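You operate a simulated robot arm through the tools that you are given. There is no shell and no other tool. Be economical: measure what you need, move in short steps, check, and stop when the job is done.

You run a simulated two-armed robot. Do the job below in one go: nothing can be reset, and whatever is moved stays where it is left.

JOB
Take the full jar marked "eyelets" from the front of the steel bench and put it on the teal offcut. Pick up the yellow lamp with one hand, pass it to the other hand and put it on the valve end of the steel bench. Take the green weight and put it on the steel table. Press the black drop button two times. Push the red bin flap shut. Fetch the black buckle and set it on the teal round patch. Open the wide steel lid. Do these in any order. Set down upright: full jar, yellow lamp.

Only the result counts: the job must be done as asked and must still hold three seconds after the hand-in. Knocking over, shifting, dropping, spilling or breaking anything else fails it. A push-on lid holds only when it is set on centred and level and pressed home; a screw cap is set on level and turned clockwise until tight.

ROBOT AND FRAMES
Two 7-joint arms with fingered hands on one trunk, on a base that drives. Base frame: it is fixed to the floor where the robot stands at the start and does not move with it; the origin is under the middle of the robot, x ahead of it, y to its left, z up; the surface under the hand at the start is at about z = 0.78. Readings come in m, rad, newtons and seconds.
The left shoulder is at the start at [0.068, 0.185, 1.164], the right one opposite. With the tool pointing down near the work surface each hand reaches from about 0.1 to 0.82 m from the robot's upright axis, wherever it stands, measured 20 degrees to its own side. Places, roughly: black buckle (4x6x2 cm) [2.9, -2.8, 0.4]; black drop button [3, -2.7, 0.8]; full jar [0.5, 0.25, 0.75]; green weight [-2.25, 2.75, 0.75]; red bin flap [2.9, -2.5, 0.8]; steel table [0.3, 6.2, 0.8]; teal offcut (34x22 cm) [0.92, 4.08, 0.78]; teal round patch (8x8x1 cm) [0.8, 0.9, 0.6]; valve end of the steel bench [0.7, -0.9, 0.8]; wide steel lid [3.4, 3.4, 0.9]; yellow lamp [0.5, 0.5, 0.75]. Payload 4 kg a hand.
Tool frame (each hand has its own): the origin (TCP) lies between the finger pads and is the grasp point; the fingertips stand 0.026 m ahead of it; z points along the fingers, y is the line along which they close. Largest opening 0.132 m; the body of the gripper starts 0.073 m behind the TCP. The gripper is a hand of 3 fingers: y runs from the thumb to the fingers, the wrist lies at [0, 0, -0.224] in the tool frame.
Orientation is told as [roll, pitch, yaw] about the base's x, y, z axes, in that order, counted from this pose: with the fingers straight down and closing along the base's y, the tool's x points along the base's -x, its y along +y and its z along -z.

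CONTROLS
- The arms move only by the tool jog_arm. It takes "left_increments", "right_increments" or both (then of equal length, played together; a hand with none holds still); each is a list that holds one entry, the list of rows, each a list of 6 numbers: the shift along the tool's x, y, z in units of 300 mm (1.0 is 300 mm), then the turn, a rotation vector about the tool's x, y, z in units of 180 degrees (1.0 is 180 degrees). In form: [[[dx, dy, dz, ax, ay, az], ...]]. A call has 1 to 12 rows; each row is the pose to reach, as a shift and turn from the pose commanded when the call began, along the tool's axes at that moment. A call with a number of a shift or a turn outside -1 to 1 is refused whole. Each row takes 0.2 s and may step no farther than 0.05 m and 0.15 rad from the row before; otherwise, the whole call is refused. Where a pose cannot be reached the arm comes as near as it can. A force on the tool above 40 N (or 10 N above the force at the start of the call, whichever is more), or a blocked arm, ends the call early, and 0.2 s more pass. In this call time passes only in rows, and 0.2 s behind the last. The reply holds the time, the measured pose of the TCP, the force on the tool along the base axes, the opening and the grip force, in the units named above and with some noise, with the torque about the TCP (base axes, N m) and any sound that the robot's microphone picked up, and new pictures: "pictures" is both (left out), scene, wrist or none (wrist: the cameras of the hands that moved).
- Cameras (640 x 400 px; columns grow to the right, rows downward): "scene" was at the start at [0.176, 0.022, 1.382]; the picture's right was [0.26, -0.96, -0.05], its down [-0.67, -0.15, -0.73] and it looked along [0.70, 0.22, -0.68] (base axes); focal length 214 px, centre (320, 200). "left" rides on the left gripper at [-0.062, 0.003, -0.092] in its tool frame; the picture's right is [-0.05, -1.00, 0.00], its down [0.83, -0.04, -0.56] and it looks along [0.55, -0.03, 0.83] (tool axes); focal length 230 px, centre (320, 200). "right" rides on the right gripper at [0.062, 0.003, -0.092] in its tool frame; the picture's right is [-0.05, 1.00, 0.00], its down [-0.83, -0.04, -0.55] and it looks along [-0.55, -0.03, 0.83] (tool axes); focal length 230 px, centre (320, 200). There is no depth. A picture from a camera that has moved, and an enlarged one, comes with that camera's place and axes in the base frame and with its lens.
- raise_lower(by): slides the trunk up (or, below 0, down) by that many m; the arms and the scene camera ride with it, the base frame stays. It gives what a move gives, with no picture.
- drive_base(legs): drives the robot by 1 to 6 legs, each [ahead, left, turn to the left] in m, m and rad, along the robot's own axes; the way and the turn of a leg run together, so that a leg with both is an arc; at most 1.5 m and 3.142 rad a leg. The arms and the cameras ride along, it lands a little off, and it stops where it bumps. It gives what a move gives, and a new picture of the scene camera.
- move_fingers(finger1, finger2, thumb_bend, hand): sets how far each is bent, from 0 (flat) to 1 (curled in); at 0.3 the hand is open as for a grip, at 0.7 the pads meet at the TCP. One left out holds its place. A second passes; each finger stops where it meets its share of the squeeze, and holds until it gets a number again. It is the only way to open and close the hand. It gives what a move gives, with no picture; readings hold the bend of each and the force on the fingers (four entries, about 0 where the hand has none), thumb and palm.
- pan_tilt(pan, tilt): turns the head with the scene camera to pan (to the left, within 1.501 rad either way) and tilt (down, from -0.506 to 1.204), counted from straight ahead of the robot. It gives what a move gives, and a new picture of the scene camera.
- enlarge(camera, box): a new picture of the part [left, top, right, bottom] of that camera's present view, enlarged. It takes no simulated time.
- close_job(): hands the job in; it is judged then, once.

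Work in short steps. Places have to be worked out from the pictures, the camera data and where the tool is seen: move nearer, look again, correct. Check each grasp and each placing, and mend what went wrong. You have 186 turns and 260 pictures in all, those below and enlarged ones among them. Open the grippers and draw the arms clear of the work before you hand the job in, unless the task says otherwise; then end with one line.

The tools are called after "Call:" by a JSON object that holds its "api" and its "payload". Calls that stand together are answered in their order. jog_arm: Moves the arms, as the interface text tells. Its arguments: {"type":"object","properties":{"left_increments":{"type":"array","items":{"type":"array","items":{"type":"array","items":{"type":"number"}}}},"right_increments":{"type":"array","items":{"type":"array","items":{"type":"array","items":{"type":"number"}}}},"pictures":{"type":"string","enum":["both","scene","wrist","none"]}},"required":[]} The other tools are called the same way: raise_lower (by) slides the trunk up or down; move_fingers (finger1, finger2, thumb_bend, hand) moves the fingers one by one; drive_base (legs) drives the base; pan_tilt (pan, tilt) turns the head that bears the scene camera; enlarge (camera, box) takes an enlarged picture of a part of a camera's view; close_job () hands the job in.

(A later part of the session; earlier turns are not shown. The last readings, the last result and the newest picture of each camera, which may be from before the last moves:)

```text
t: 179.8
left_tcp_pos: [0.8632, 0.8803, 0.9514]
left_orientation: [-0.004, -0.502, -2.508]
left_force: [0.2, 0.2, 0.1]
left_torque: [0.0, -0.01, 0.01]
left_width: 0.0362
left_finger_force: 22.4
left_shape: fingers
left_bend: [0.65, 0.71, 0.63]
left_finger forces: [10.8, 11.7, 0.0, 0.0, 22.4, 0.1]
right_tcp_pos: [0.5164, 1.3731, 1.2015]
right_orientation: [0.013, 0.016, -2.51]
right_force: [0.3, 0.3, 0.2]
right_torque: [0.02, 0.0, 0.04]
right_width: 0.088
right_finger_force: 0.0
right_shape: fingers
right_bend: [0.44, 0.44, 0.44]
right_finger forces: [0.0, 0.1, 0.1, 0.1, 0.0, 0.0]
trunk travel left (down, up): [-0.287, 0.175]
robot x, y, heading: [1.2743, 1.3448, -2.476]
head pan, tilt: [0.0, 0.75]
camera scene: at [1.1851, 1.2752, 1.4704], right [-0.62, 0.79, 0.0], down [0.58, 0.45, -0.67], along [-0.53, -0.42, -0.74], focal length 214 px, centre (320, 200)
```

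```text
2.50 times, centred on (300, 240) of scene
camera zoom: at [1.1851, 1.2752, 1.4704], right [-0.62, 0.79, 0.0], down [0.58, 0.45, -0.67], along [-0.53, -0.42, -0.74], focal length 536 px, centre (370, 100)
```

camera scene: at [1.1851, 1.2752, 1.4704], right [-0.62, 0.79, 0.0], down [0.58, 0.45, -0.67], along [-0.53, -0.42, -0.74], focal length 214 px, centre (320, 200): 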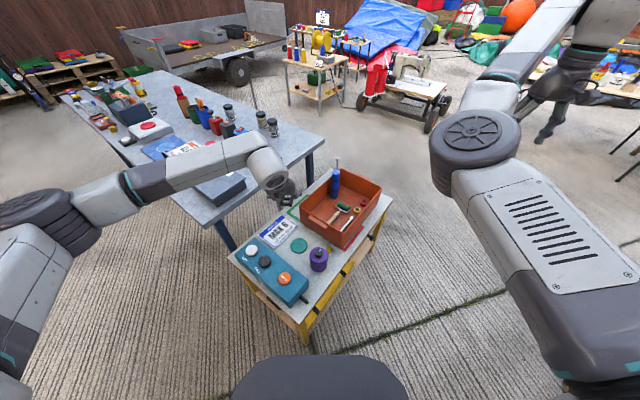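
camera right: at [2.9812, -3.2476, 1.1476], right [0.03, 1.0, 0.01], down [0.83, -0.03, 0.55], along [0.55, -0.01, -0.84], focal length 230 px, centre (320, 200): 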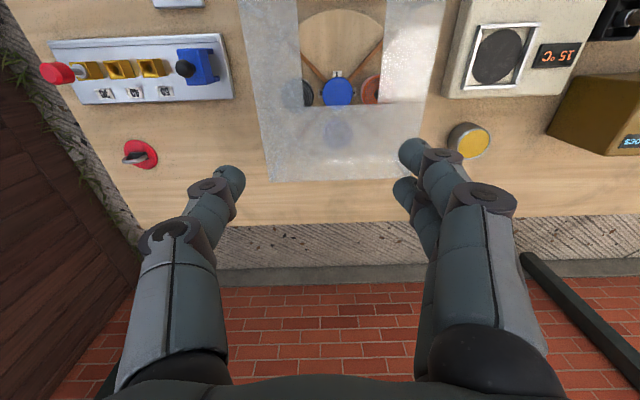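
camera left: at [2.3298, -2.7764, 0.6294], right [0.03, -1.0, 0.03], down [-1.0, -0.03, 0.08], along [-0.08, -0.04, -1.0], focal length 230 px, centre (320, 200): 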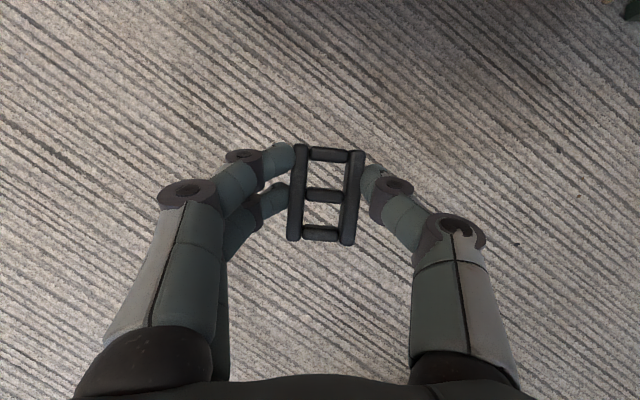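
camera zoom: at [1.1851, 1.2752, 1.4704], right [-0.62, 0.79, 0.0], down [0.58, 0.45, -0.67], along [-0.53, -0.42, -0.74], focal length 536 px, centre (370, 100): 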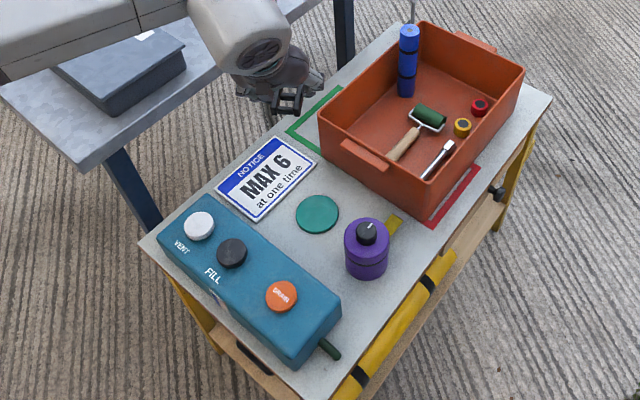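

The box is 0.12 m from the patch: enough room. Lowering the buckle over the patch to about 2.5 cm above.

Call:
{"api": "jog_arm", "payload": {"left_increments": [[[0.058, -0.006, 0.126, 0, 0, 0], [0.116, -0.012, 0.253, 0, 0, 0], [0.174, -0.018, 0.379, 0, 0, 0], [0.233, -0.024, 0.505, 0, 0, 0], [0.291, -0.03, 0.631, 0, 0, 0], [0.349, -0.036, 0.758, 0, 0, 0], [0.407, -0.042, 0.884, 0, 0, 0]]], "pictures": "both"}}

Call:
{"api": "enlarge", "payload": {"camera": "scene", "box": [220, 180, 380, 280]}}

```text
t: 181.4
left_tcp_pos: [0.8391, 0.8775, 0.6601]
left_orientation: [-0.002, -0.501, -2.509]
left_force: [0.1, 0.9, -0.5]
left_torque: [0.03, -0.04, 0.0]
left_width: 0.0365
left_finger_force: 22.3
left_shape: fingers
left_bend: [0.65, 0.71, 0.63]
left_finger forces: [10.8, 11.7, 0.0, 0.1, 22.4, 0.1]
right_tcp_pos: [0.5161, 1.3728, 1.201]
right_orientation: [0.014, 0.018, -2.511]
right_force: [-0.1, 0.0, 0.2]
right_torque: [0.0, -0.04, 0.01]
right_width: 0.0885
right_finger_force: 0.1
right_shape: fingers
right_bend: [0.44, 0.44, 0.44]
right_finger forces: [0.1, 0.0, 0.0, 0.1, 0.0, 0.1]
trunk travel left (down, up): [-0.287, 0.175]
robot x, y, heading: [1.2735, 1.3496, -2.475]
head pan, tilt: [0.0, 0.75]
camera scene: at [1.1837, 1.2747, 1.4702], right [-0.62, 0.79, 0.0], down [0.58, 0.46, -0.67], along [-0.53, -0.42, -0.74], focal length 214 px, centre (320, 200)
camera left: at [0.8345, 0.8681, 0.7715], right [-0.63, 0.78, 0.03], down [0.78, 0.62, 0.09], along [0.05, 0.08, -1.0], focal length 230 px, centre (320, 200)
```

scene: 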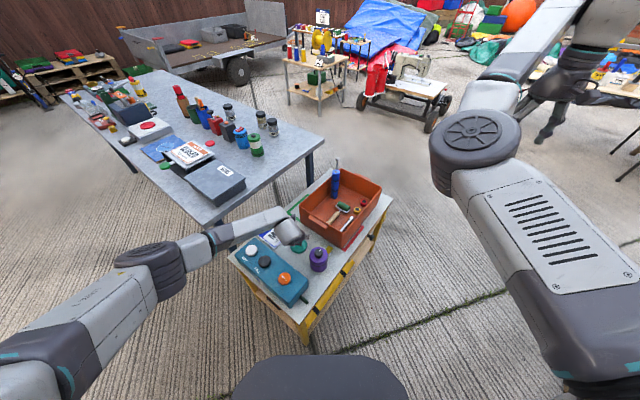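
left: 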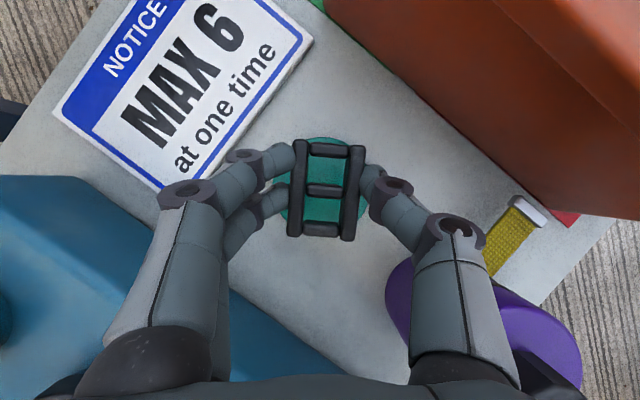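

```text
4.00 times, centred on (300, 230) of scene
camera zoom: at [1.1837, 1.2747, 1.4702], right [-0.62, 0.79, 0.0], down [0.58, 0.46, -0.67], along [-0.53, -0.42, -0.74], focal length 858 px, centre (400, 80)
```

zoom: 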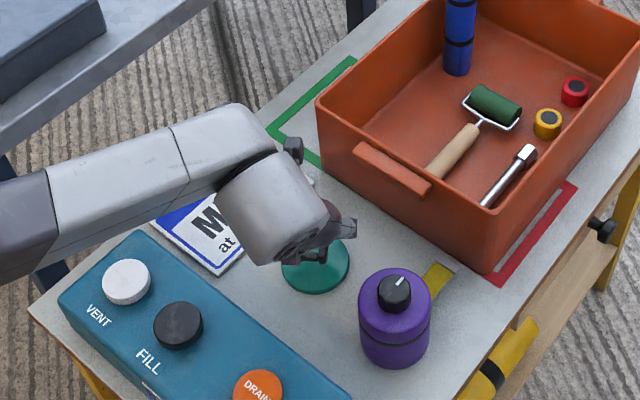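

Buckle is centred over the patch. Lowering in small steps.

Call:
{"api": "jog_arm", "payload": {"left_increments": [[[0.024, 0, 0.044, 0, 0, 0], [0.048, 0, 0.0877, 0, 0, 0], [0.056, 0, 0.102, 0, 0, 0]]], "pictures": "none"}}

Call:
{"api": "jog_arm", "payload": {"left_increments": [[[0.008, 0, 0.0146, 0, 0, 0]]], "pictures": "wrist"}}

```text
t: 182.2
left_tcp_pos: [0.8388, 0.8796, 0.6255]
left_orientation: [-0.004, -0.5, -2.508]
left_force: [-0.2, 1.8, -0.2]
left_torque: [-0.01, -0.01, -0.01]
left_width: 0.0363
left_finger_force: 22.3
left_shape: fingers
left_bend: [0.65, 0.71, 0.63]
left_finger forces: [10.8, 11.7, 0.0, 0.0, 22.4, 0.0]
right_tcp_pos: [0.5158, 1.3723, 1.201]
right_orientation: [0.015, 0.014, -2.512]
right_force: [0.0, -0.3, 0.2]
right_torque: [0.01, -0.03, 0.04]
right_width: 0.0882
right_finger_force: 0.0
right_shape: fingers
right_bend: [0.44, 0.44, 0.44]
right_finger forces: [0.0, 0.1, 0.1, 0.0, 0.0, 0.0]
trunk travel left (down, up): [-0.287, 0.175]
robot x, y, heading: [1.2774, 1.3468, -2.482]
head pan, tilt: [0.0, 0.75]
```

```text
t: 182.7
left_tcp_pos: [0.8365, 0.878, 0.6206]
left_orientation: [-0.004, -0.502, -2.508]
left_force: [0.3, -0.9, 2.0]
left_torque: [0.06, -0.02, -0.01]
left_width: 0.0363
left_finger_force: 23.2
left_shape: fingers
left_bend: [0.65, 0.71, 0.63]
left_finger forces: [10.7, 12.3, 0.0, 0.0, 22.7, 0.1]
right_tcp_pos: [0.5161, 1.3739, 1.2013]
right_orientation: [0.013, 0.015, -2.509]
right_force: [-0.2, 0.0, -0.1]
right_torque: [0.0, -0.03, -0.03]
right_width: 0.0881
right_finger_force: 0.0
right_shape: fingers
right_bend: [0.44, 0.44, 0.44]
right_finger forces: [0.1, 0.0, 0.0, 0.0, 0.1, 0.1]
trunk travel left (down, up): [-0.287, 0.175]
robot x, y, heading: [1.2727, 1.3492, -2.475]
head pan, tilt: [0.0, 0.75]
camera left: at [0.8337, 0.8686, 0.732], right [-0.63, 0.78, 0.03], down [0.78, 0.62, 0.09], along [0.05, 0.08, -1.0], focal length 230 px, centre (320, 200)
```

left: 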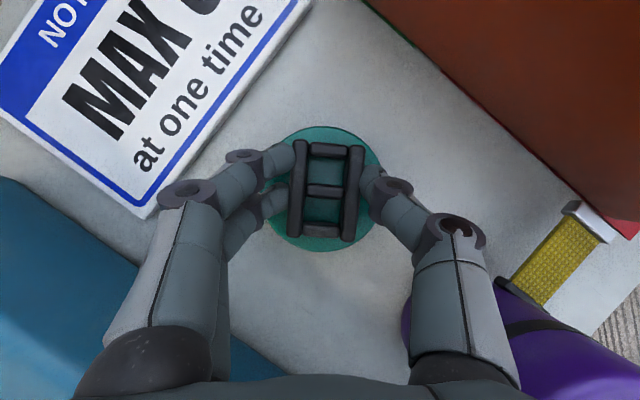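

Contact begins and the buckle is centred on the patch. Open and withdraw.

Call:
{"api": "move_fingers", "payload": {"hand": "left", "finger1": 0.5, "finger2": 0.5, "thumb_bend": 0.5}}

Call:
{"api": "jog_arm", "payload": {"left_increments": [[[-0.04, 0, -0.08, 0, 0, 0], [-0.1, 0, -0.18, 0, 0, 0], [-0.17, 0, -0.3, 0, 0, 0], [-0.24, 0, -0.43, 0, 0, 0], [-0.31, 0, -0.56, 0, 0, 0], [-0.38, 0, -0.7, 0, 0, 0]]], "pictures": "wrist"}}

```text
t: 183.7
left_tcp_pos: [0.8366, 0.8796, 0.6228]
left_orientation: [-0.003, -0.505, -2.509]
left_force: [-4.3, 2.4, 21.4]
left_torque: [-0.36, -0.13, -0.08]
left_width: 0.0669
left_finger_force: 10.2
left_shape: fingers
left_bend: [0.5, 0.62, 0.5]
left_finger forces: [0.1, 20.6, 0.0, 0.1, 0.0, 0.0]
right_tcp_pos: [0.5181, 1.3755, 1.2022]
right_orientation: [0.014, 0.013, -2.509]
right_force: [0.0, -0.4, -0.4]
right_torque: [0.0, -0.01, 0.0]
right_width: 0.0879
right_finger_force: 0.0
right_shape: fingers
right_bend: [0.44, 0.44, 0.44]
right_finger forces: [0.0, 0.1, 0.1, 0.1, 0.1, 0.1]
trunk travel left (down, up): [-0.287, 0.175]
robot x, y, heading: [1.2743, 1.3511, -2.477]
head pan, tilt: [0.0, 0.75]
```

```text
t: 185.1
left_tcp_pos: [0.8416, 0.8787, 0.8581]
left_orientation: [-0.003, -0.499, -2.51]
left_force: [-0.5, 0.8, 0.5]
left_torque: [-0.02, 0.04, 0.0]
left_width: 0.0675
left_finger_force: 0.1
left_shape: fingers
left_bend: [0.5, 0.5, 0.5]
left_finger forces: [0.0, 0.0, 0.0, 0.1, 0.0, 0.0]
right_tcp_pos: [0.5164, 1.3723, 1.2018]
right_orientation: [0.014, 0.015, -2.51]
right_force: [0.6, -0.2, -0.3]
right_torque: [0.03, -0.01, 0.0]
right_width: 0.0882
right_finger_force: 0.1
right_shape: fingers
right_bend: [0.44, 0.44, 0.44]
right_finger forces: [0.1, 0.1, 0.0, 0.0, 0.1, 0.0]
trunk travel left (down, up): [-0.287, 0.175]
robot x, y, heading: [1.2724, 1.3514, -2.475]
head pan, tilt: [0.0, 0.75]
camera left: at [0.8362, 0.8688, 0.9697], right [-0.63, 0.78, 0.03], down [0.78, 0.62, 0.09], along [0.05, 0.08, -1.0], focal length 230 px, centre (320, 200)
```

left: 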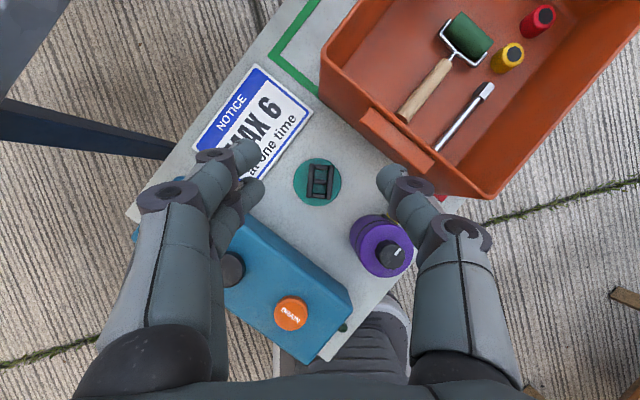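

Buckle rests on the patch. Next the jar, from the front of the bench. I raise the left hand to tool-down and then drive round the left end of the benches.

Call:
{"api": "jog_arm", "payload": {"left_increments": [[[-0.064, 0, -0.117, 0, 0.032, 0], [-0.128, 0, -0.234, 0, 0.064, 0], [-0.192, 0, -0.351, 0, 0.095, 0], [-0.256, 0, -0.468, 0, 0.127, 0], [-0.32, 0, -0.585, 0, 0.159, 0]]], "pictures": "none"}}

Call:
{"api": "drive_base", "payload": {"legs": [[-0.28, 0, 0], [0, 0, 2.475]]}}

Call:
{"api": "pan_tilt", "payload": {"pan": 1.4, "tilt": 0.5}}

```text
t: 186.2
left_tcp_pos: [0.8403, 0.8777, 1.0586]
left_orientation: [-0.003, 0.001, -2.51]
left_force: [-0.2, -0.7, 0.1]
left_torque: [0.0, 0.03, 0.03]
left_width: 0.0673
left_finger_force: 0.1
left_shape: fingers
left_bend: [0.5, 0.5, 0.5]
left_finger forces: [0.0, 0.0, 0.1, 0.0, 0.0, 0.0]
right_tcp_pos: [0.5162, 1.3736, 1.2016]
right_orientation: [0.014, 0.016, -2.51]
right_force: [0.5, 0.8, -0.5]
right_torque: [-0.05, 0.0, 0.05]
right_width: 0.088
right_finger_force: 0.1
right_shape: fingers
right_bend: [0.44, 0.44, 0.44]
right_finger forces: [0.0, 0.1, 0.0, 0.1, 0.0, 0.0]
trunk travel left (down, up): [-0.287, 0.175]
robot x, y, heading: [1.2722, 1.3475, -2.475]
head pan, tilt: [0.0, 0.75]
```

```text
t: 194.0
left_tcp_pos: [2.1277, 1.6087, 1.0585]
left_orientation: [-0.003, -0.001, -0.058]
left_force: [-0.3, -0.1, -0.2]
left_torque: [-0.03, -0.01, -0.01]
left_width: 0.0673
left_finger_force: 0.0
left_shape: fingers
left_bend: [0.5, 0.5, 0.5]
left_finger forces: [0.0, 0.0, 0.0, 0.0, 0.1, 0.0]
right_tcp_pos: [2.0638, 1.0189, 1.201]
right_orientation: [0.013, 0.018, -0.058]
right_force: [-1.3, 0.0, 0.3]
right_torque: [-0.02, 0.0, 0.01]
right_width: 0.0877
right_finger_force: 0.0
right_shape: fingers
right_bend: [0.44, 0.44, 0.44]
right_finger forces: [0.0, 0.0, 0.0, 0.0, 0.1, 0.1]
trunk travel left (down, up): [-0.287, 0.175]
robot x, y, heading: [1.4964, 1.5228, -0.023]
head pan, tilt: [0.0, 0.75]
camera scene: at [1.6133, 1.5152, 1.4702], right [-0.02, -1.0, 0.0], down [-0.74, 0.02, -0.67], along [0.67, -0.02, -0.74], focal length 214 px, centre (320, 200)
```

scene: 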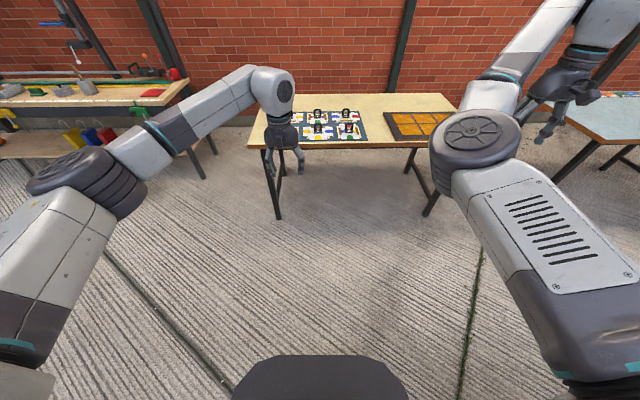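

```text
t: 195.5
left_tcp_pos: [2.1273, 1.6066, 1.059]
left_orientation: [-0.004, -0.002, -0.058]
left_force: [0.0, 0.0, 0.0]
left_torque: [0.01, -0.02, 0.01]
left_width: 0.0675
left_finger_force: 0.1
left_shape: fingers
left_bend: [0.5, 0.5, 0.5]
left_finger forces: [0.0, 0.0, 0.0, 0.0, 0.0, 0.1]
right_tcp_pos: [2.0638, 1.0183, 1.2017]
right_orientation: [0.014, 0.019, -0.058]
right_force: [-0.1, 0.8, 1.3]
right_torque: [0.0, -0.02, 0.03]
right_width: 0.088
right_finger_force: 0.1
right_shape: fingers
right_bend: [0.44, 0.44, 0.44]
right_finger forces: [0.0, 0.0, 0.1, 0.0, 0.0, 0.0]
trunk travel left (down, up): [-0.287, 0.175]
robot x, y, heading: [1.4948, 1.524, -0.025]
head pan, tilt: [1.4, 0.499]
camera scene: at [1.5502, 1.6064, 1.4975], right [0.98, -0.2, -0.08], down [-0.16, -0.47, -0.87], along [0.13, 0.86, -0.49], focal length 214 px, centre (320, 200)
```

scene: 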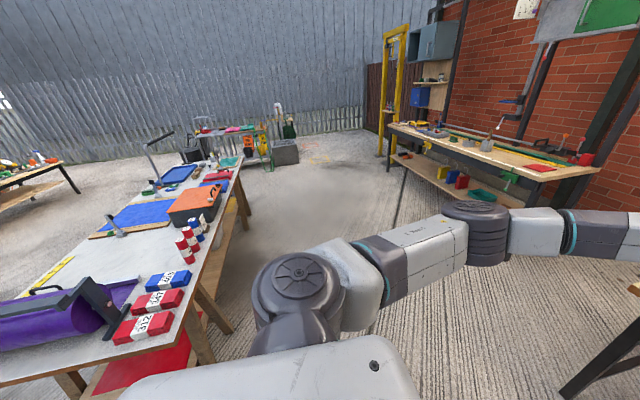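

The gap between the benches is about 1 m. I drive backwards through it at y≈1.40 and then slide right to the jar's position.

Call:
{"api": "drive_base", "payload": {"legs": [[0, -0.12, 0.025], [-1.4, 0, 0], [-0.5, 0, 0]]}}

Call:
{"api": "pan_tilt", "payload": {"pan": -1.0, "tilt": 0.6}}

```text
t: 206.0
left_tcp_pos: [0.209, 1.5082, 1.0571]
left_orientation: [-0.004, 0.001, -0.038]
left_force: [-0.1, -0.5, -0.7]
left_torque: [0.02, -0.03, 0.03]
left_width: 0.0669
left_finger_force: 0.1
left_shape: fingers
left_bend: [0.5, 0.5, 0.5]
left_finger forces: [0.1, 0.0, 0.1, 0.0, 0.0, 0.0]
right_tcp_pos: [0.1572, 0.9179, 1.2023]
right_orientation: [0.014, 0.017, -0.039]
right_force: [0.1, -0.3, 0.3]
right_torque: [0.02, -0.02, -0.01]
right_width: 0.0883
right_finger_force: 0.2
right_shape: fingers
right_bend: [0.44, 0.44, 0.44]
right_finger forces: [0.1, 0.0, 0.1, 0.0, 0.0, 0.1]
trunk travel left (down, up): [-0.287, 0.175]
robot x, y, heading: [-0.4273, 1.4073, -0.008]
head pan, tilt: [1.4, 0.499]
camera scene: at [-0.3677, 1.4963, 1.4975], right [0.98, -0.18, -0.08], down [-0.16, -0.47, -0.87], along [0.12, 0.86, -0.49], focal length 214 px, centre (320, 200)
```

scene: 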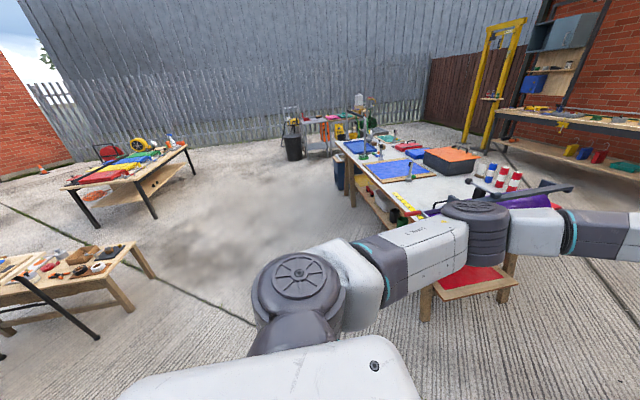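

```text
t: 208.2
left_tcp_pos: [0.2089, 1.509, 1.0589]
left_orientation: [-0.004, -0.002, -0.037]
left_force: [-0.4, 0.4, 0.7]
left_torque: [0.01, 0.03, 0.0]
left_width: 0.0675
left_finger_force: 0.0
left_shape: fingers
left_bend: [0.5, 0.5, 0.5]
left_finger forces: [0.0, 0.1, 0.0, 0.0, 0.1, 0.0]
right_tcp_pos: [0.157, 0.9186, 1.202]
right_orientation: [0.013, 0.017, -0.039]
right_force: [-0.1, 0.2, -0.2]
right_torque: [-0.03, 0.02, -0.03]
right_width: 0.0881
right_finger_force: 0.1
right_shape: fingers
right_bend: [0.44, 0.44, 0.44]
right_finger forces: [0.0, 0.0, 0.0, 0.0, 0.0, 0.0]
trunk travel left (down, up): [-0.287, 0.175]
robot x, y, heading: [-0.425, 1.4098, -0.007]
head pan, tilt: [-1.0, 0.6]
camera scene: at [-0.3378, 1.3322, 1.4859], right [-0.84, -0.54, 0.07], down [-0.37, 0.48, -0.8], along [0.39, -0.7, -0.6], focal length 214 px, centre (320, 200)
```

scene: 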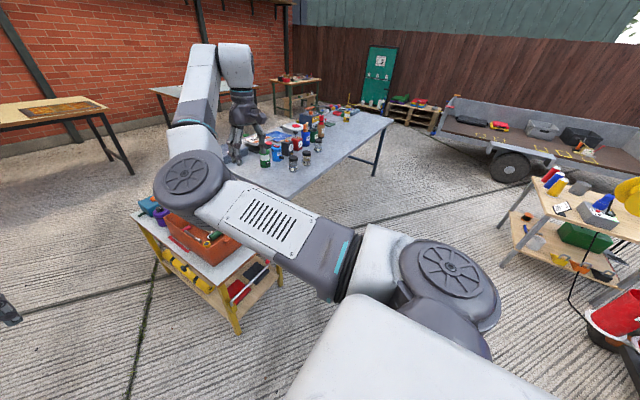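

Clear path. Slide right 1.3 m, then ahead to the bench.

Call:
{"api": "drive_base", "payload": {"legs": [[0, -1.3, 0.008], [0.33, 0, 0]]}}

Call:
{"api": "pan_tilt", "payload": {"pan": 0.2, "tilt": 0.85}}

```text
t: 216.5
left_tcp_pos: [0.5443, 0.2211, 1.0587]
left_orientation: [-0.001, -0.003, -0.018]
left_force: [-0.2, -0.1, -1.0]
left_torque: [-0.04, -0.01, 0.01]
left_width: 0.0673
left_finger_force: 0.1
left_shape: fingers
left_bend: [0.5, 0.5, 0.5]
left_finger forces: [0.0, 0.1, 0.1, 0.0, 0.0, 0.0]
right_tcp_pos: [0.504, -0.3683, 1.2021]
right_orientation: [0.012, 0.015, -0.016]
right_force: [-0.2, 0.2, 0.9]
right_torque: [0.0, 0.05, -0.03]
right_width: 0.0883
right_finger_force: 0.2
right_shape: fingers
right_bend: [0.44, 0.44, 0.44]
right_finger forces: [0.0, 0.0, 0.0, 0.0, 0.1, 0.0]
trunk travel left (down, up): [-0.287, 0.175]
robot x, y, heading: [-0.0837, 0.1088, 0.019]
head pan, tilt: [-1.0, 0.6]
camera scene: at [0.0001, 0.0339, 1.4861], right [-0.83, -0.55, 0.07], down [-0.38, 0.47, -0.8], along [0.41, -0.69, -0.6], focal length 214 px, centre (320, 200)
```

scene: 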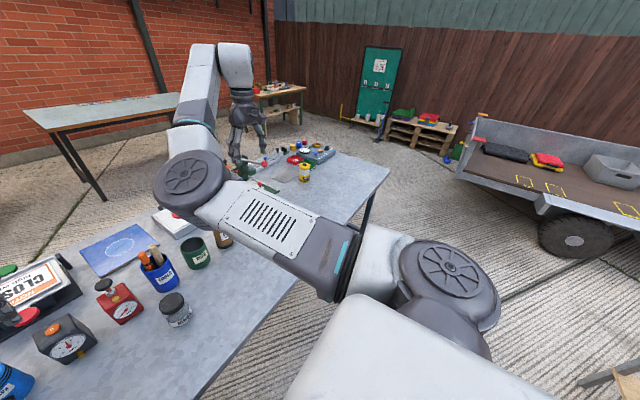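

```text
t: 217.9
left_tcp_pos: [0.5443, 0.2213, 1.0578]
left_orientation: [-0.004, -0.001, -0.018]
left_force: [0.1, 0.5, 0.1]
left_torque: [0.0, -0.02, -0.01]
left_width: 0.0669
left_finger_force: 0.0
left_shape: fingers
left_bend: [0.5, 0.5, 0.5]
left_finger forces: [0.1, 0.0, 0.0, 0.0, 0.0, 0.0]
right_tcp_pos: [0.5033, -0.3691, 1.2015]
right_orientation: [0.015, 0.017, -0.018]
right_force: [-0.1, -0.8, -0.2]
right_torque: [-0.02, -0.01, 0.03]
right_width: 0.0881
right_finger_force: 0.2
right_shape: fingers
right_bend: [0.44, 0.44, 0.44]
right_finger forces: [0.0, 0.0, 0.1, 0.0, 0.1, 0.1]
trunk travel left (down, up): [-0.287, 0.175]
robot x, y, heading: [-0.0872, 0.11, 0.012]
head pan, tilt: [0.201, 0.85]
camera scene: at [0.0266, 0.1242, 1.4628], right [0.21, -0.98, -0.02], down [-0.78, -0.16, -0.6], along [0.58, 0.14, -0.8], focal length 214 px, centre (320, 200)
```

scene: 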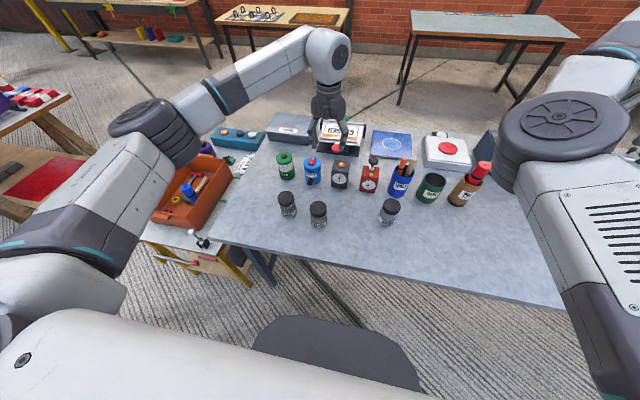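

Eyelets jar confirmed at (0.426,0.228). Narrow the left hand and come over it.

Call:
{"api": "move_fingers", "payload": {"hand": "left", "finger1": 0.44, "finger2": 0.44, "thumb_bend": 0.44}}

Call:
{"api": "jog_arm", "payload": {"left_increments": [[[0.13, 0.006, 0, 0, 0, 0], [0.26, 0.011, 0, 0, 0, 0], [0.394, 0.017, 0.03, 0, 0, 0], [0.394, 0.017, 0.17, 0, 0, 0], [0.394, 0.017, 0.33, 0, 0, 0]]], "pictures": "both"}}

Call:
{"api": "enlarge", "payload": {"camera": "scene", "box": [240, 140, 420, 260]}}

```text
t: 218.9
left_tcp_pos: [0.5439, 0.2211, 1.0587]
left_orientation: [-0.003, -0.004, -0.017]
left_force: [-0.9, 0.5, 0.2]
left_torque: [0.01, -0.02, -0.01]
left_width: 0.0876
left_finger_force: 0.0
left_shape: fingers
left_bend: [0.44, 0.44, 0.44]
left_finger forces: [0.0, 0.1, 0.1, 0.1, 0.0, 0.1]
right_tcp_pos: [0.5054, -0.368, 1.202]
right_orientation: [0.013, 0.019, -0.02]
right_force: [-0.3, 0.6, 0.0]
right_torque: [0.0, -0.01, 0.0]
right_width: 0.088
right_finger_force: 0.1
right_shape: fingers
right_bend: [0.44, 0.44, 0.44]
right_finger forces: [0.0, 0.0, 0.1, 0.1, 0.1, 0.0]
trunk travel left (down, up): [-0.287, 0.175]
robot x, y, heading: [-0.0847, 0.1085, 0.015]
head pan, tilt: [0.201, 0.85]
```

```text
t: 220.1
left_tcp_pos: [0.4238, 0.2276, 0.9577]
left_orientation: [-0.004, -0.001, -0.017]
left_force: [0.1, 0.8, -0.7]
left_torque: [-0.02, 0.0, 0.02]
left_width: 0.0875
left_finger_force: 0.0
left_shape: fingers
left_bend: [0.44, 0.44, 0.44]
left_finger forces: [0.1, 0.0, 0.0, 0.1, 0.0, 0.0]
right_tcp_pos: [0.5049, -0.368, 1.2012]
right_orientation: [0.014, 0.019, -0.016]
right_force: [0.6, 0.6, 0.3]
right_torque: [0.0, -0.02, -0.02]
right_width: 0.0883
right_finger_force: 0.0
right_shape: fingers
right_bend: [0.44, 0.44, 0.44]
right_finger forces: [0.0, 0.0, 0.0, 0.0, 0.0, 0.0]
trunk travel left (down, up): [-0.287, 0.175]
robot x, y, heading: [-0.0882, 0.1105, 0.013]
head pan, tilt: [0.201, 0.85]
camera scene: at [0.0273, 0.1245, 1.4626], right [0.21, -0.98, -0.02], down [-0.78, -0.16, -0.6], along [0.58, 0.14, -0.8], focal length 214 px, centre (320, 200)
camera left: at [0.4878, 0.2291, 1.0509], right [0.03, -1.0, 0.0], down [-0.83, -0.03, 0.55], along [-0.55, -0.02, -0.83], focal length 230 px, centre (320, 200)
```

scene: 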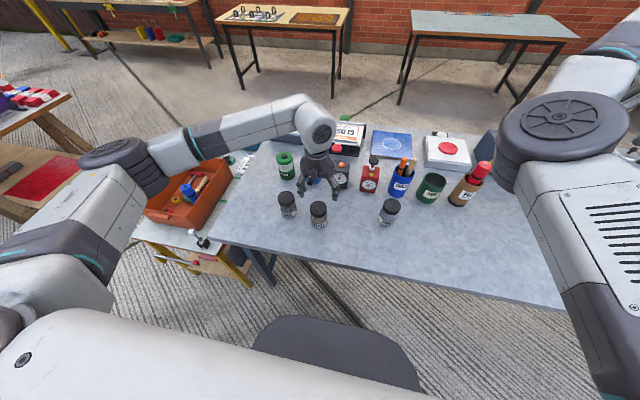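
left: 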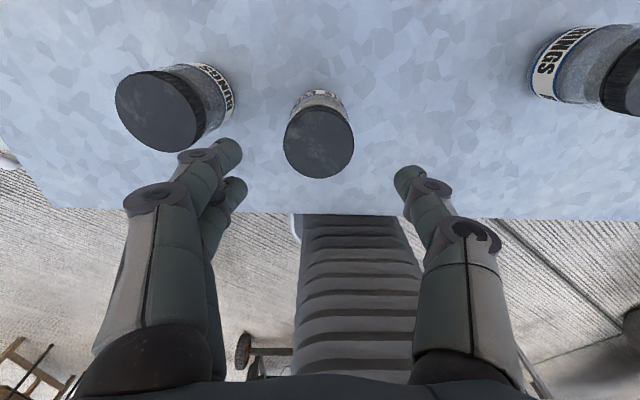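

```text
3.33 times, centred on (330, 200) of scene
camera zoom: at [0.0273, 0.1245, 1.4626], right [0.21, -0.98, -0.02], down [-0.78, -0.16, -0.6], along [0.58, 0.14, -0.8], focal length 715 px, centre (287, 200)
```

zoom: 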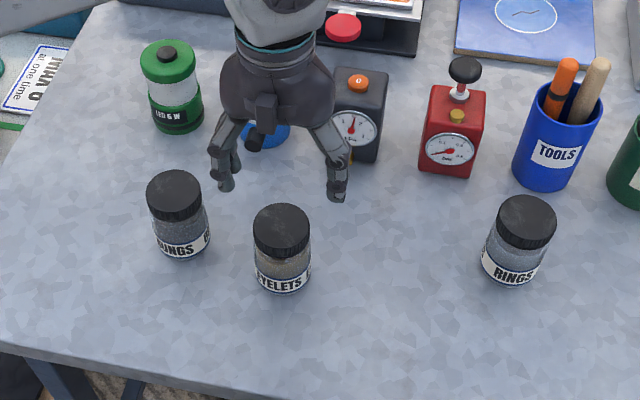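

Perfectly over the jar. Descend and close.

Call:
{"api": "jog_arm", "payload": {"left_increments": [[[0.003, 0, 0.14, 0, 0, 0], [0.003, 0, 0.28, 0, 0, 0], [0.003, 0, 0.409, 0, 0, 0]]], "pictures": "wrist"}}

Call:
{"api": "move_fingers", "payload": {"hand": "left", "finger1": 0.7, "finger2": 0.7, "thumb_bend": 0.7}}

Call:
{"api": "jog_arm", "payload": {"left_increments": [[[0, 0, -0.05, 0, 0, 0], [0, 0, -0.18, 0, 0, 0], [0, 0, -0.33, 0, 0, 0], [0, 0, -0.49, 0, 0, 0], [0, 0, -0.65, 0, 0, 0]]], "pictures": "both"}}

```text
t: 220.9
left_tcp_pos: [0.4261, 0.2281, 0.8365]
left_orientation: [-0.001, -0.001, -0.017]
left_force: [-0.2, -0.1, 0.9]
left_torque: [0.02, 0.01, 0.0]
left_width: 0.0877
left_finger_force: 0.1
left_shape: fingers
left_bend: [0.44, 0.44, 0.44]
left_finger forces: [0.0, 0.1, 0.0, 0.0, 0.0, 0.0]
right_tcp_pos: [0.5043, -0.3676, 1.2019]
right_orientation: [0.014, 0.018, -0.018]
right_force: [0.5, -0.9, -0.1]
right_torque: [-0.02, 0.02, 0.0]
right_width: 0.0883
right_finger_force: 0.1
right_shape: fingers
right_bend: [0.44, 0.44, 0.44]
right_finger forces: [0.0, 0.1, 0.0, 0.0, 0.0, 0.0]
trunk travel left (down, up): [-0.287, 0.175]
robot x, y, heading: [-0.0885, 0.1066, 0.017]
head pan, tilt: [0.201, 0.85]
camera left: at [0.4886, 0.23, 0.9287], right [0.03, -1.0, 0.0], down [-0.83, -0.03, 0.55], along [-0.55, -0.02, -0.83], focal length 230 px, centre (320, 200)
```

left: 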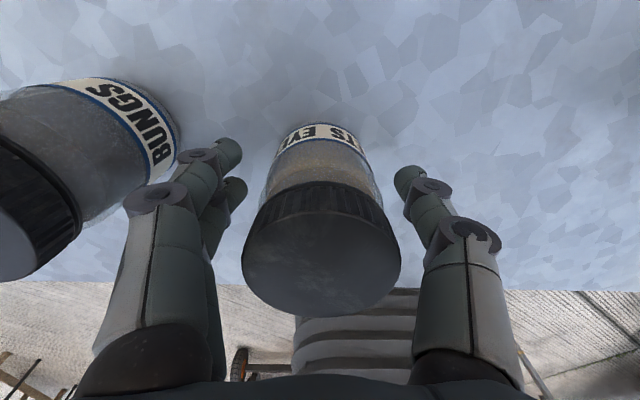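

```text
t: 221.9
left_tcp_pos: [0.4259, 0.2291, 0.8366]
left_orientation: [-0.004, -0.001, -0.019]
left_force: [0.2, -0.3, -0.5]
left_torque: [0.04, 0.0, -0.04]
left_width: 0.0509
left_finger_force: 20.9
left_shape: fingers
left_bend: [0.57, 0.54, 0.6]
left_finger forces: [9.7, 11.3, 0.0, 0.0, 20.1, 0.0]
right_tcp_pos: [0.5055, -0.3684, 1.2018]
right_orientation: [0.013, 0.016, -0.018]
right_force: [0.8, -1.0, 0.5]
right_torque: [0.0, -0.02, 0.0]
right_width: 0.0879
right_finger_force: 0.0
right_shape: fingers
right_bend: [0.44, 0.44, 0.44]
right_finger forces: [0.0, 0.0, 0.0, 0.1, 0.0, 0.0]
trunk travel left (down, up): [-0.287, 0.175]
robot x, y, heading: [-0.0867, 0.1096, 0.015]
head pan, tilt: [0.201, 0.85]
```

```text
t: 223.1
left_tcp_pos: [0.4261, 0.2284, 1.0337]
left_orientation: [-0.002, -0.001, -0.017]
left_force: [-0.4, -0.4, -2.9]
left_torque: [0.01, -0.03, 0.0]
left_width: 0.0505
left_finger_force: 19.7
left_shape: fingers
left_bend: [0.57, 0.54, 0.6]
left_finger forces: [9.7, 11.2, 0.0, 0.0, 20.0, 0.1]
right_tcp_pos: [0.5034, -0.3694, 1.203]
right_orientation: [0.015, 0.014, -0.018]
right_force: [-0.6, -0.6, -0.8]
right_torque: [0.0, 0.0, -0.01]
right_width: 0.0882
right_finger_force: 0.1
right_shape: fingers
right_bend: [0.44, 0.44, 0.44]
right_finger forces: [0.1, 0.1, 0.0, 0.0, 0.0, 0.1]
trunk travel left (down, up): [-0.287, 0.175]
robot x, y, heading: [-0.0842, 0.1102, 0.017]
head pan, tilt: [0.201, 0.85]
camera scene: at [0.026, 0.1239, 1.4628], right [0.21, -0.98, -0.02], down [-0.78, -0.16, -0.6], along [0.58, 0.14, -0.8], focal length 214 px, centre (320, 200)
camera left: at [0.4879, 0.2299, 1.1258], right [0.03, -1.0, 0.0], down [-0.83, -0.03, 0.55], along [-0.55, -0.02, -0.83], focal length 230 px, centre (320, 200)
```

scene: 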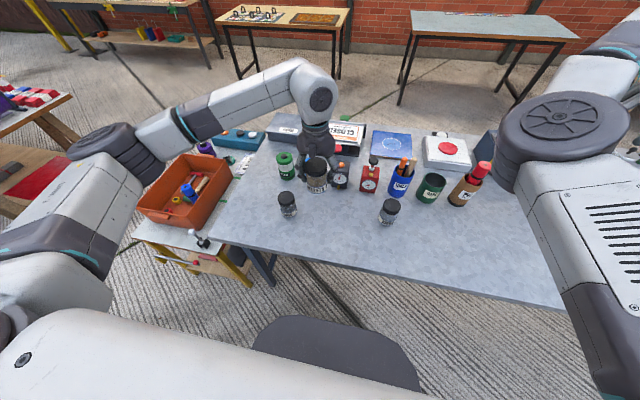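
left: 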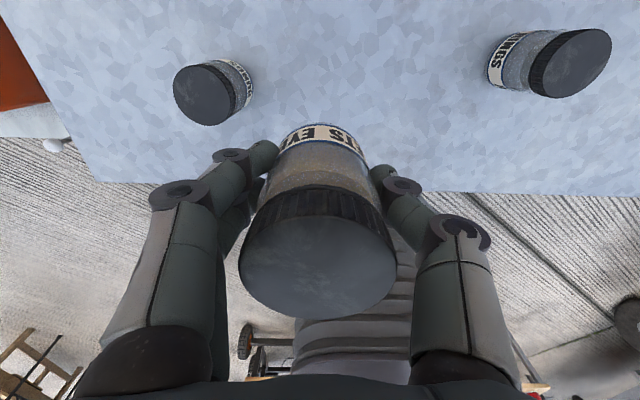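

Jar held. Next the green weight at (-2.25,2.75): I back away from the bench and slide left along x≈-0.75.

Call:
{"api": "drive_base", "payload": {"legs": [[-0.62, 0, 0], [0, 1.4, -0.016], [0, 1.0, 0]]}}

Call:
{"api": "pan_tilt", "payload": {"pan": 1.5, "tilt": 0.3}}

```text
t: 238.0
left_tcp_pos: [-0.1733, 2.6195, 1.0316]
left_orientation: [-0.002, -0.002, -0.047]
left_force: [0.3, -0.2, -1.2]
left_torque: [0.01, -0.02, 0.02]
left_width: 0.0505
left_finger_force: 20.0
left_shape: fingers
left_bend: [0.57, 0.54, 0.6]
left_finger forces: [9.7, 11.2, 0.0, 0.0, 19.9, 0.0]
right_tcp_pos: [-0.1105, 2.0207, 1.2023]
right_orientation: [0.014, 0.017, -0.044]
right_force: [0.6, 0.1, -0.2]
right_torque: [-0.04, 0.02, 0.0]
right_width: 0.0882
right_finger_force: 0.0
right_shape: fingers
right_bend: [0.44, 0.44, 0.44]
right_finger forces: [0.0, 0.0, 0.0, 0.0, 0.0, 0.0]
trunk travel left (down, up): [-0.287, 0.175]
robot x, y, heading: [-0.6877, 2.5115, -0.015]
head pan, tilt: [0.201, 0.85]
camera scene: at [-0.5751, 2.5266, 1.4627], right [0.19, -0.98, -0.02], down [-0.79, -0.14, -0.6], along [0.59, 0.12, -0.8], focal length 214 px, centre (320, 200)
```

scene: 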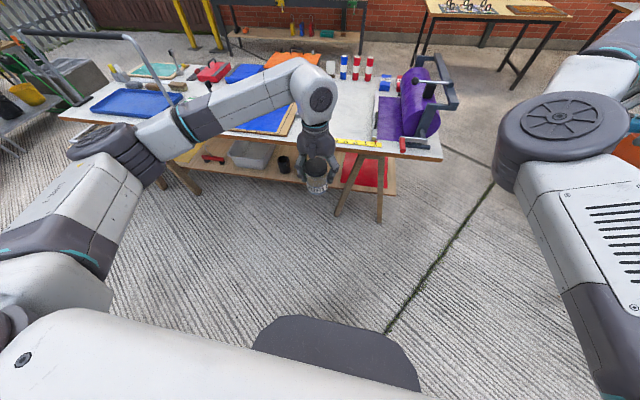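

```text
t: 239.5
left_tcp_pos: [-0.1722, 2.6193, 1.0327]
left_orientation: [-0.003, -0.003, -0.045]
left_force: [-0.9, -0.2, -1.7]
left_torque: [0.02, 0.0, 0.01]
left_width: 0.0506
left_finger_force: 19.8
left_shape: fingers
left_bend: [0.57, 0.54, 0.6]
left_finger forces: [9.8, 11.2, 0.0, 0.0, 20.0, 0.0]
right_tcp_pos: [-0.1118, 2.0212, 1.2018]
right_orientation: [0.014, 0.019, -0.044]
right_force: [-0.4, 0.2, 0.2]
right_torque: [0.01, 0.02, -0.01]
right_width: 0.088
right_finger_force: 0.1
right_shape: fingers
right_bend: [0.44, 0.44, 0.44]
right_finger forces: [0.0, 0.1, 0.1, 0.0, 0.0, 0.1]
trunk travel left (down, up): [-0.287, 0.175]
robot x, y, heading: [-0.6866, 2.5138, -0.01]
head pan, tilt: [1.499, 0.3]
camera scene: at [-0.64, 2.6049, 1.5166], right [0.99, -0.08, -0.08], down [-0.1, -0.29, -0.95], along [0.06, 0.95, -0.3], focal length 214 px, centre (320, 200)
```

scene: 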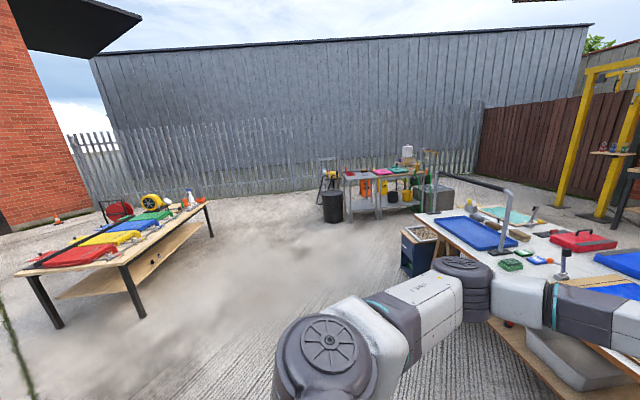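

Now turn to face -x toward the weight's table.

Call:
{"api": "drive_base", "payload": {"legs": [[0, 0, 3.13]]}}

Call:
{"api": "pan_tilt", "payload": {"pan": 0.0, "tilt": 0.5}}

```text
t: 247.3
left_tcp_pos: [-1.2015, 2.3989, 1.0312]
left_orientation: [-0.003, -0.001, 3.117]
left_force: [0.0, 0.6, -3.4]
left_torque: [0.03, 0.0, -0.01]
left_width: 0.0505
left_finger_force: 20.7
left_shape: fingers
left_bend: [0.57, 0.54, 0.6]
left_finger forces: [10.1, 11.6, 0.1, 0.0, 19.9, 0.0]
right_tcp_pos: [-1.2746, 2.9963, 1.2005]
right_orientation: [0.014, 0.019, 3.116]
right_force: [0.2, -0.6, -0.6]
right_torque: [0.01, 0.01, 0.01]
right_width: 0.0883
right_finger_force: 0.1
right_shape: fingers
right_bend: [0.44, 0.44, 0.44]
right_finger forces: [0.1, 0.1, 0.0, 0.0, 0.0, 0.1]
trunk travel left (down, up): [-0.287, 0.175]
robot x, y, heading: [-0.6901, 2.5144, -3.128]
head pan, tilt: [1.499, 0.3]
camera scene: at [-0.73, 2.4188, 1.5166], right [-0.99, 0.06, -0.08], down [0.1, 0.3, -0.95], along [-0.04, -0.95, -0.3], focal length 214 px, centre (320, 200)
```

scene: 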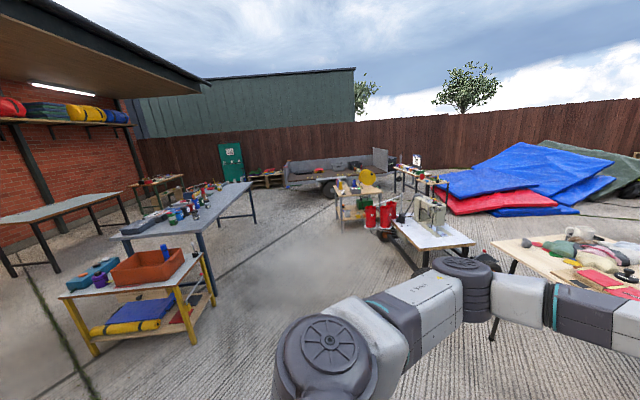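

```text
t: 248.9
left_tcp_pos: [-1.201, 2.3989, 1.0324]
left_orientation: [-0.002, -0.002, 3.118]
left_force: [0.1, 0.1, -2.5]
left_torque: [0.02, 0.02, -0.03]
left_width: 0.0504
left_finger_force: 21.1
left_shape: fingers
left_bend: [0.57, 0.54, 0.6]
left_finger forces: [10.0, 11.4, 0.0, 0.0, 19.9, 0.0]
right_tcp_pos: [-1.2735, 2.9957, 1.2007]
right_orientation: [0.015, 0.018, 3.116]
right_force: [0.1, -0.4, 0.0]
right_torque: [0.02, 0.01, 0.01]
right_width: 0.088
right_finger_force: 0.0
right_shape: fingers
right_bend: [0.44, 0.44, 0.44]
right_finger forces: [0.0, 0.0, 0.0, 0.0, 0.1, 0.0]
trunk travel left (down, up): [-0.287, 0.175]
robot x, y, heading: [-0.6859, 2.5151, -3.127]
head pan, tilt: [0.0, 0.499]
camera scene: at [-0.8134, 2.5112, 1.4915], right [-0.01, 1.0, 0.0], down [0.55, 0.01, -0.84], along [-0.84, -0.01, -0.55], focal length 214 px, centre (320, 200)
```

scene: 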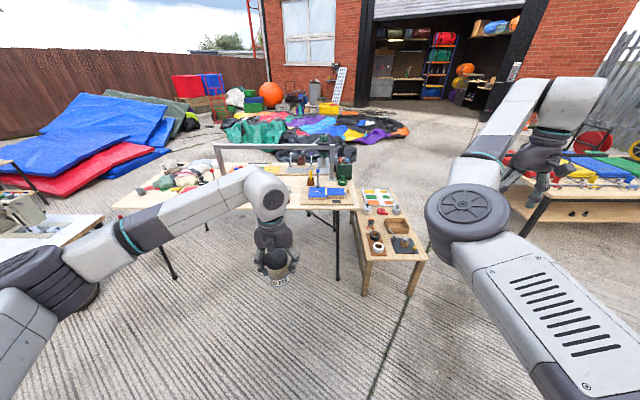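

Call:
{"api": "enlarge", "payload": {"camera": "scene", "box": [240, 140, 460, 280]}}

```text
2.86 times, centred on (350, 210) of scene
camera zoom: at [-0.8134, 2.5112, 1.4915], right [-0.01, 1.0, 0.0], down [0.55, 0.01, -0.84], along [-0.84, -0.01, -0.55], focal length 613 px, centre (234, 171)
```

zoom: 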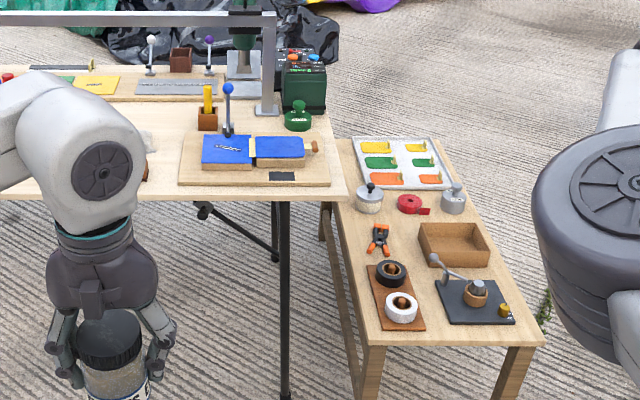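

The green weight (knobbed) is at about (-2.17,2.653) next to a metal frame post. I drive ahead to within reach.

Call:
{"api": "drive_base", "payload": {"legs": [[0.72, 0, 0]]}}

Call:
{"api": "pan_tilt", "payload": {"pan": -0.1, "tilt": 0.7}}

Call:
{"api": "enlarge", "payload": {"camera": "scene", "box": [220, 90, 420, 215]}}

```text
t: 252.8
left_tcp_pos: [-1.9347, 2.3962, 1.0316]
left_orientation: [-0.003, -0.002, 3.113]
left_force: [-0.5, 0.1, -2.7]
left_torque: [0.01, 0.03, 0.0]
left_width: 0.0504
left_finger_force: 20.9
left_shape: fingers
left_bend: [0.57, 0.54, 0.6]
left_finger forces: [10.1, 11.5, 0.0, 0.1, 20.0, 0.1]
right_tcp_pos: [-2.0068, 2.9945, 1.2021]
right_orientation: [0.015, 0.015, 3.113]
right_force: [0.0, -0.2, 0.8]
right_torque: [-0.03, -0.02, -0.02]
right_width: 0.0884
right_finger_force: 0.0
right_shape: fingers
right_bend: [0.44, 0.44, 0.44]
right_finger forces: [0.0, 0.0, 0.0, 0.0, 0.0, 0.0]
trunk travel left (down, up): [-0.287, 0.175]
robot x, y, heading: [-1.4234, 2.5075, -3.136]
head pan, tilt: [0.0, 0.499]
camera scene: at [-1.5472, 2.5077, 1.4915], right [0.0, 1.0, 0.0], down [0.55, 0.0, -0.84], along [-0.84, 0.0, -0.55], focal length 214 px, centre (320, 200)
```

scene: 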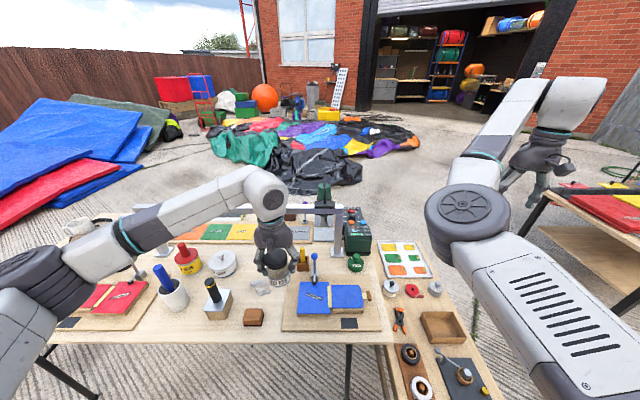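

```text
t: 253.6
left_tcp_pos: [-1.9364, 2.3962, 1.0327]
left_orientation: [-0.003, 0.0, 3.109]
left_force: [-0.6, 0.3, -1.9]
left_torque: [0.02, 0.03, 0.03]
left_width: 0.0504
left_finger_force: 20.8
left_shape: fingers
left_bend: [0.57, 0.54, 0.6]
left_finger forces: [10.2, 11.5, 0.1, 0.1, 19.9, 0.0]
right_tcp_pos: [-2.0057, 2.994, 1.2026]
right_orientation: [0.014, 0.017, 3.112]
right_force: [-0.1, 0.7, 1.3]
right_torque: [0.0, 0.01, -0.02]
right_width: 0.0881
right_finger_force: 0.1
right_shape: fingers
right_bend: [0.44, 0.44, 0.44]
right_finger forces: [0.0, 0.1, 0.0, 0.1, 0.1, 0.0]
trunk travel left (down, up): [-0.287, 0.175]
robot x, y, heading: [-1.4253, 2.5096, -3.138]
head pan, tilt: [-0.099, 0.7]
camera scene: at [-1.5402, 2.5161, 1.4743], right [0.1, 1.0, 0.01], down [0.7, -0.06, -0.71], along [-0.71, 0.07, -0.7], focal length 214 px, centre (320, 200)
```

scene: 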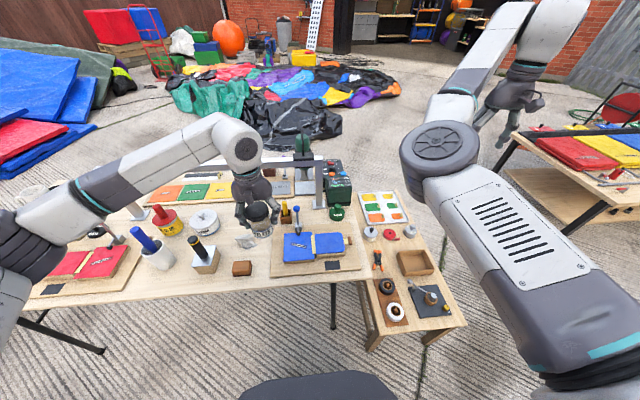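

```text
3.20 times, centred on (320, 152) of scene
camera zoom: at [-1.5402, 2.5161, 1.4743], right [0.1, 1.0, 0.01], down [0.7, -0.06, -0.71], along [-0.71, 0.07, -0.7], focal length 686 px, centre (320, 352)
```

zoom: 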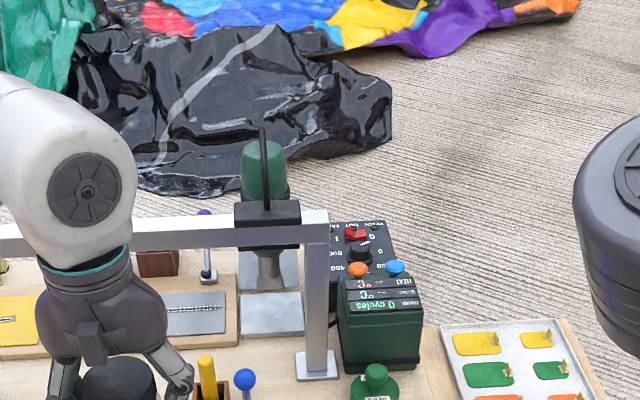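

Call:
{"api": "enlarge", "payload": {"camera": "scene", "box": [290, 180, 370, 240]}}

```text
6.67 times, centred on (330, 210) of scene
camera zoom: at [-1.5402, 2.5161, 1.4743], right [0.1, 1.0, 0.01], down [0.7, -0.06, -0.71], along [-0.71, 0.07, -0.7], focal length 1430 px, centre (253, 133)
```

zoom: 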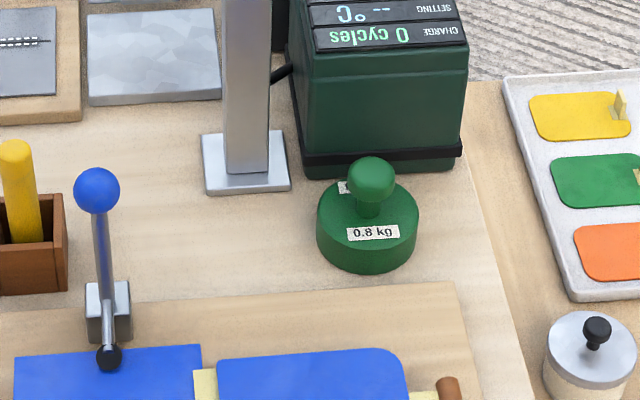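

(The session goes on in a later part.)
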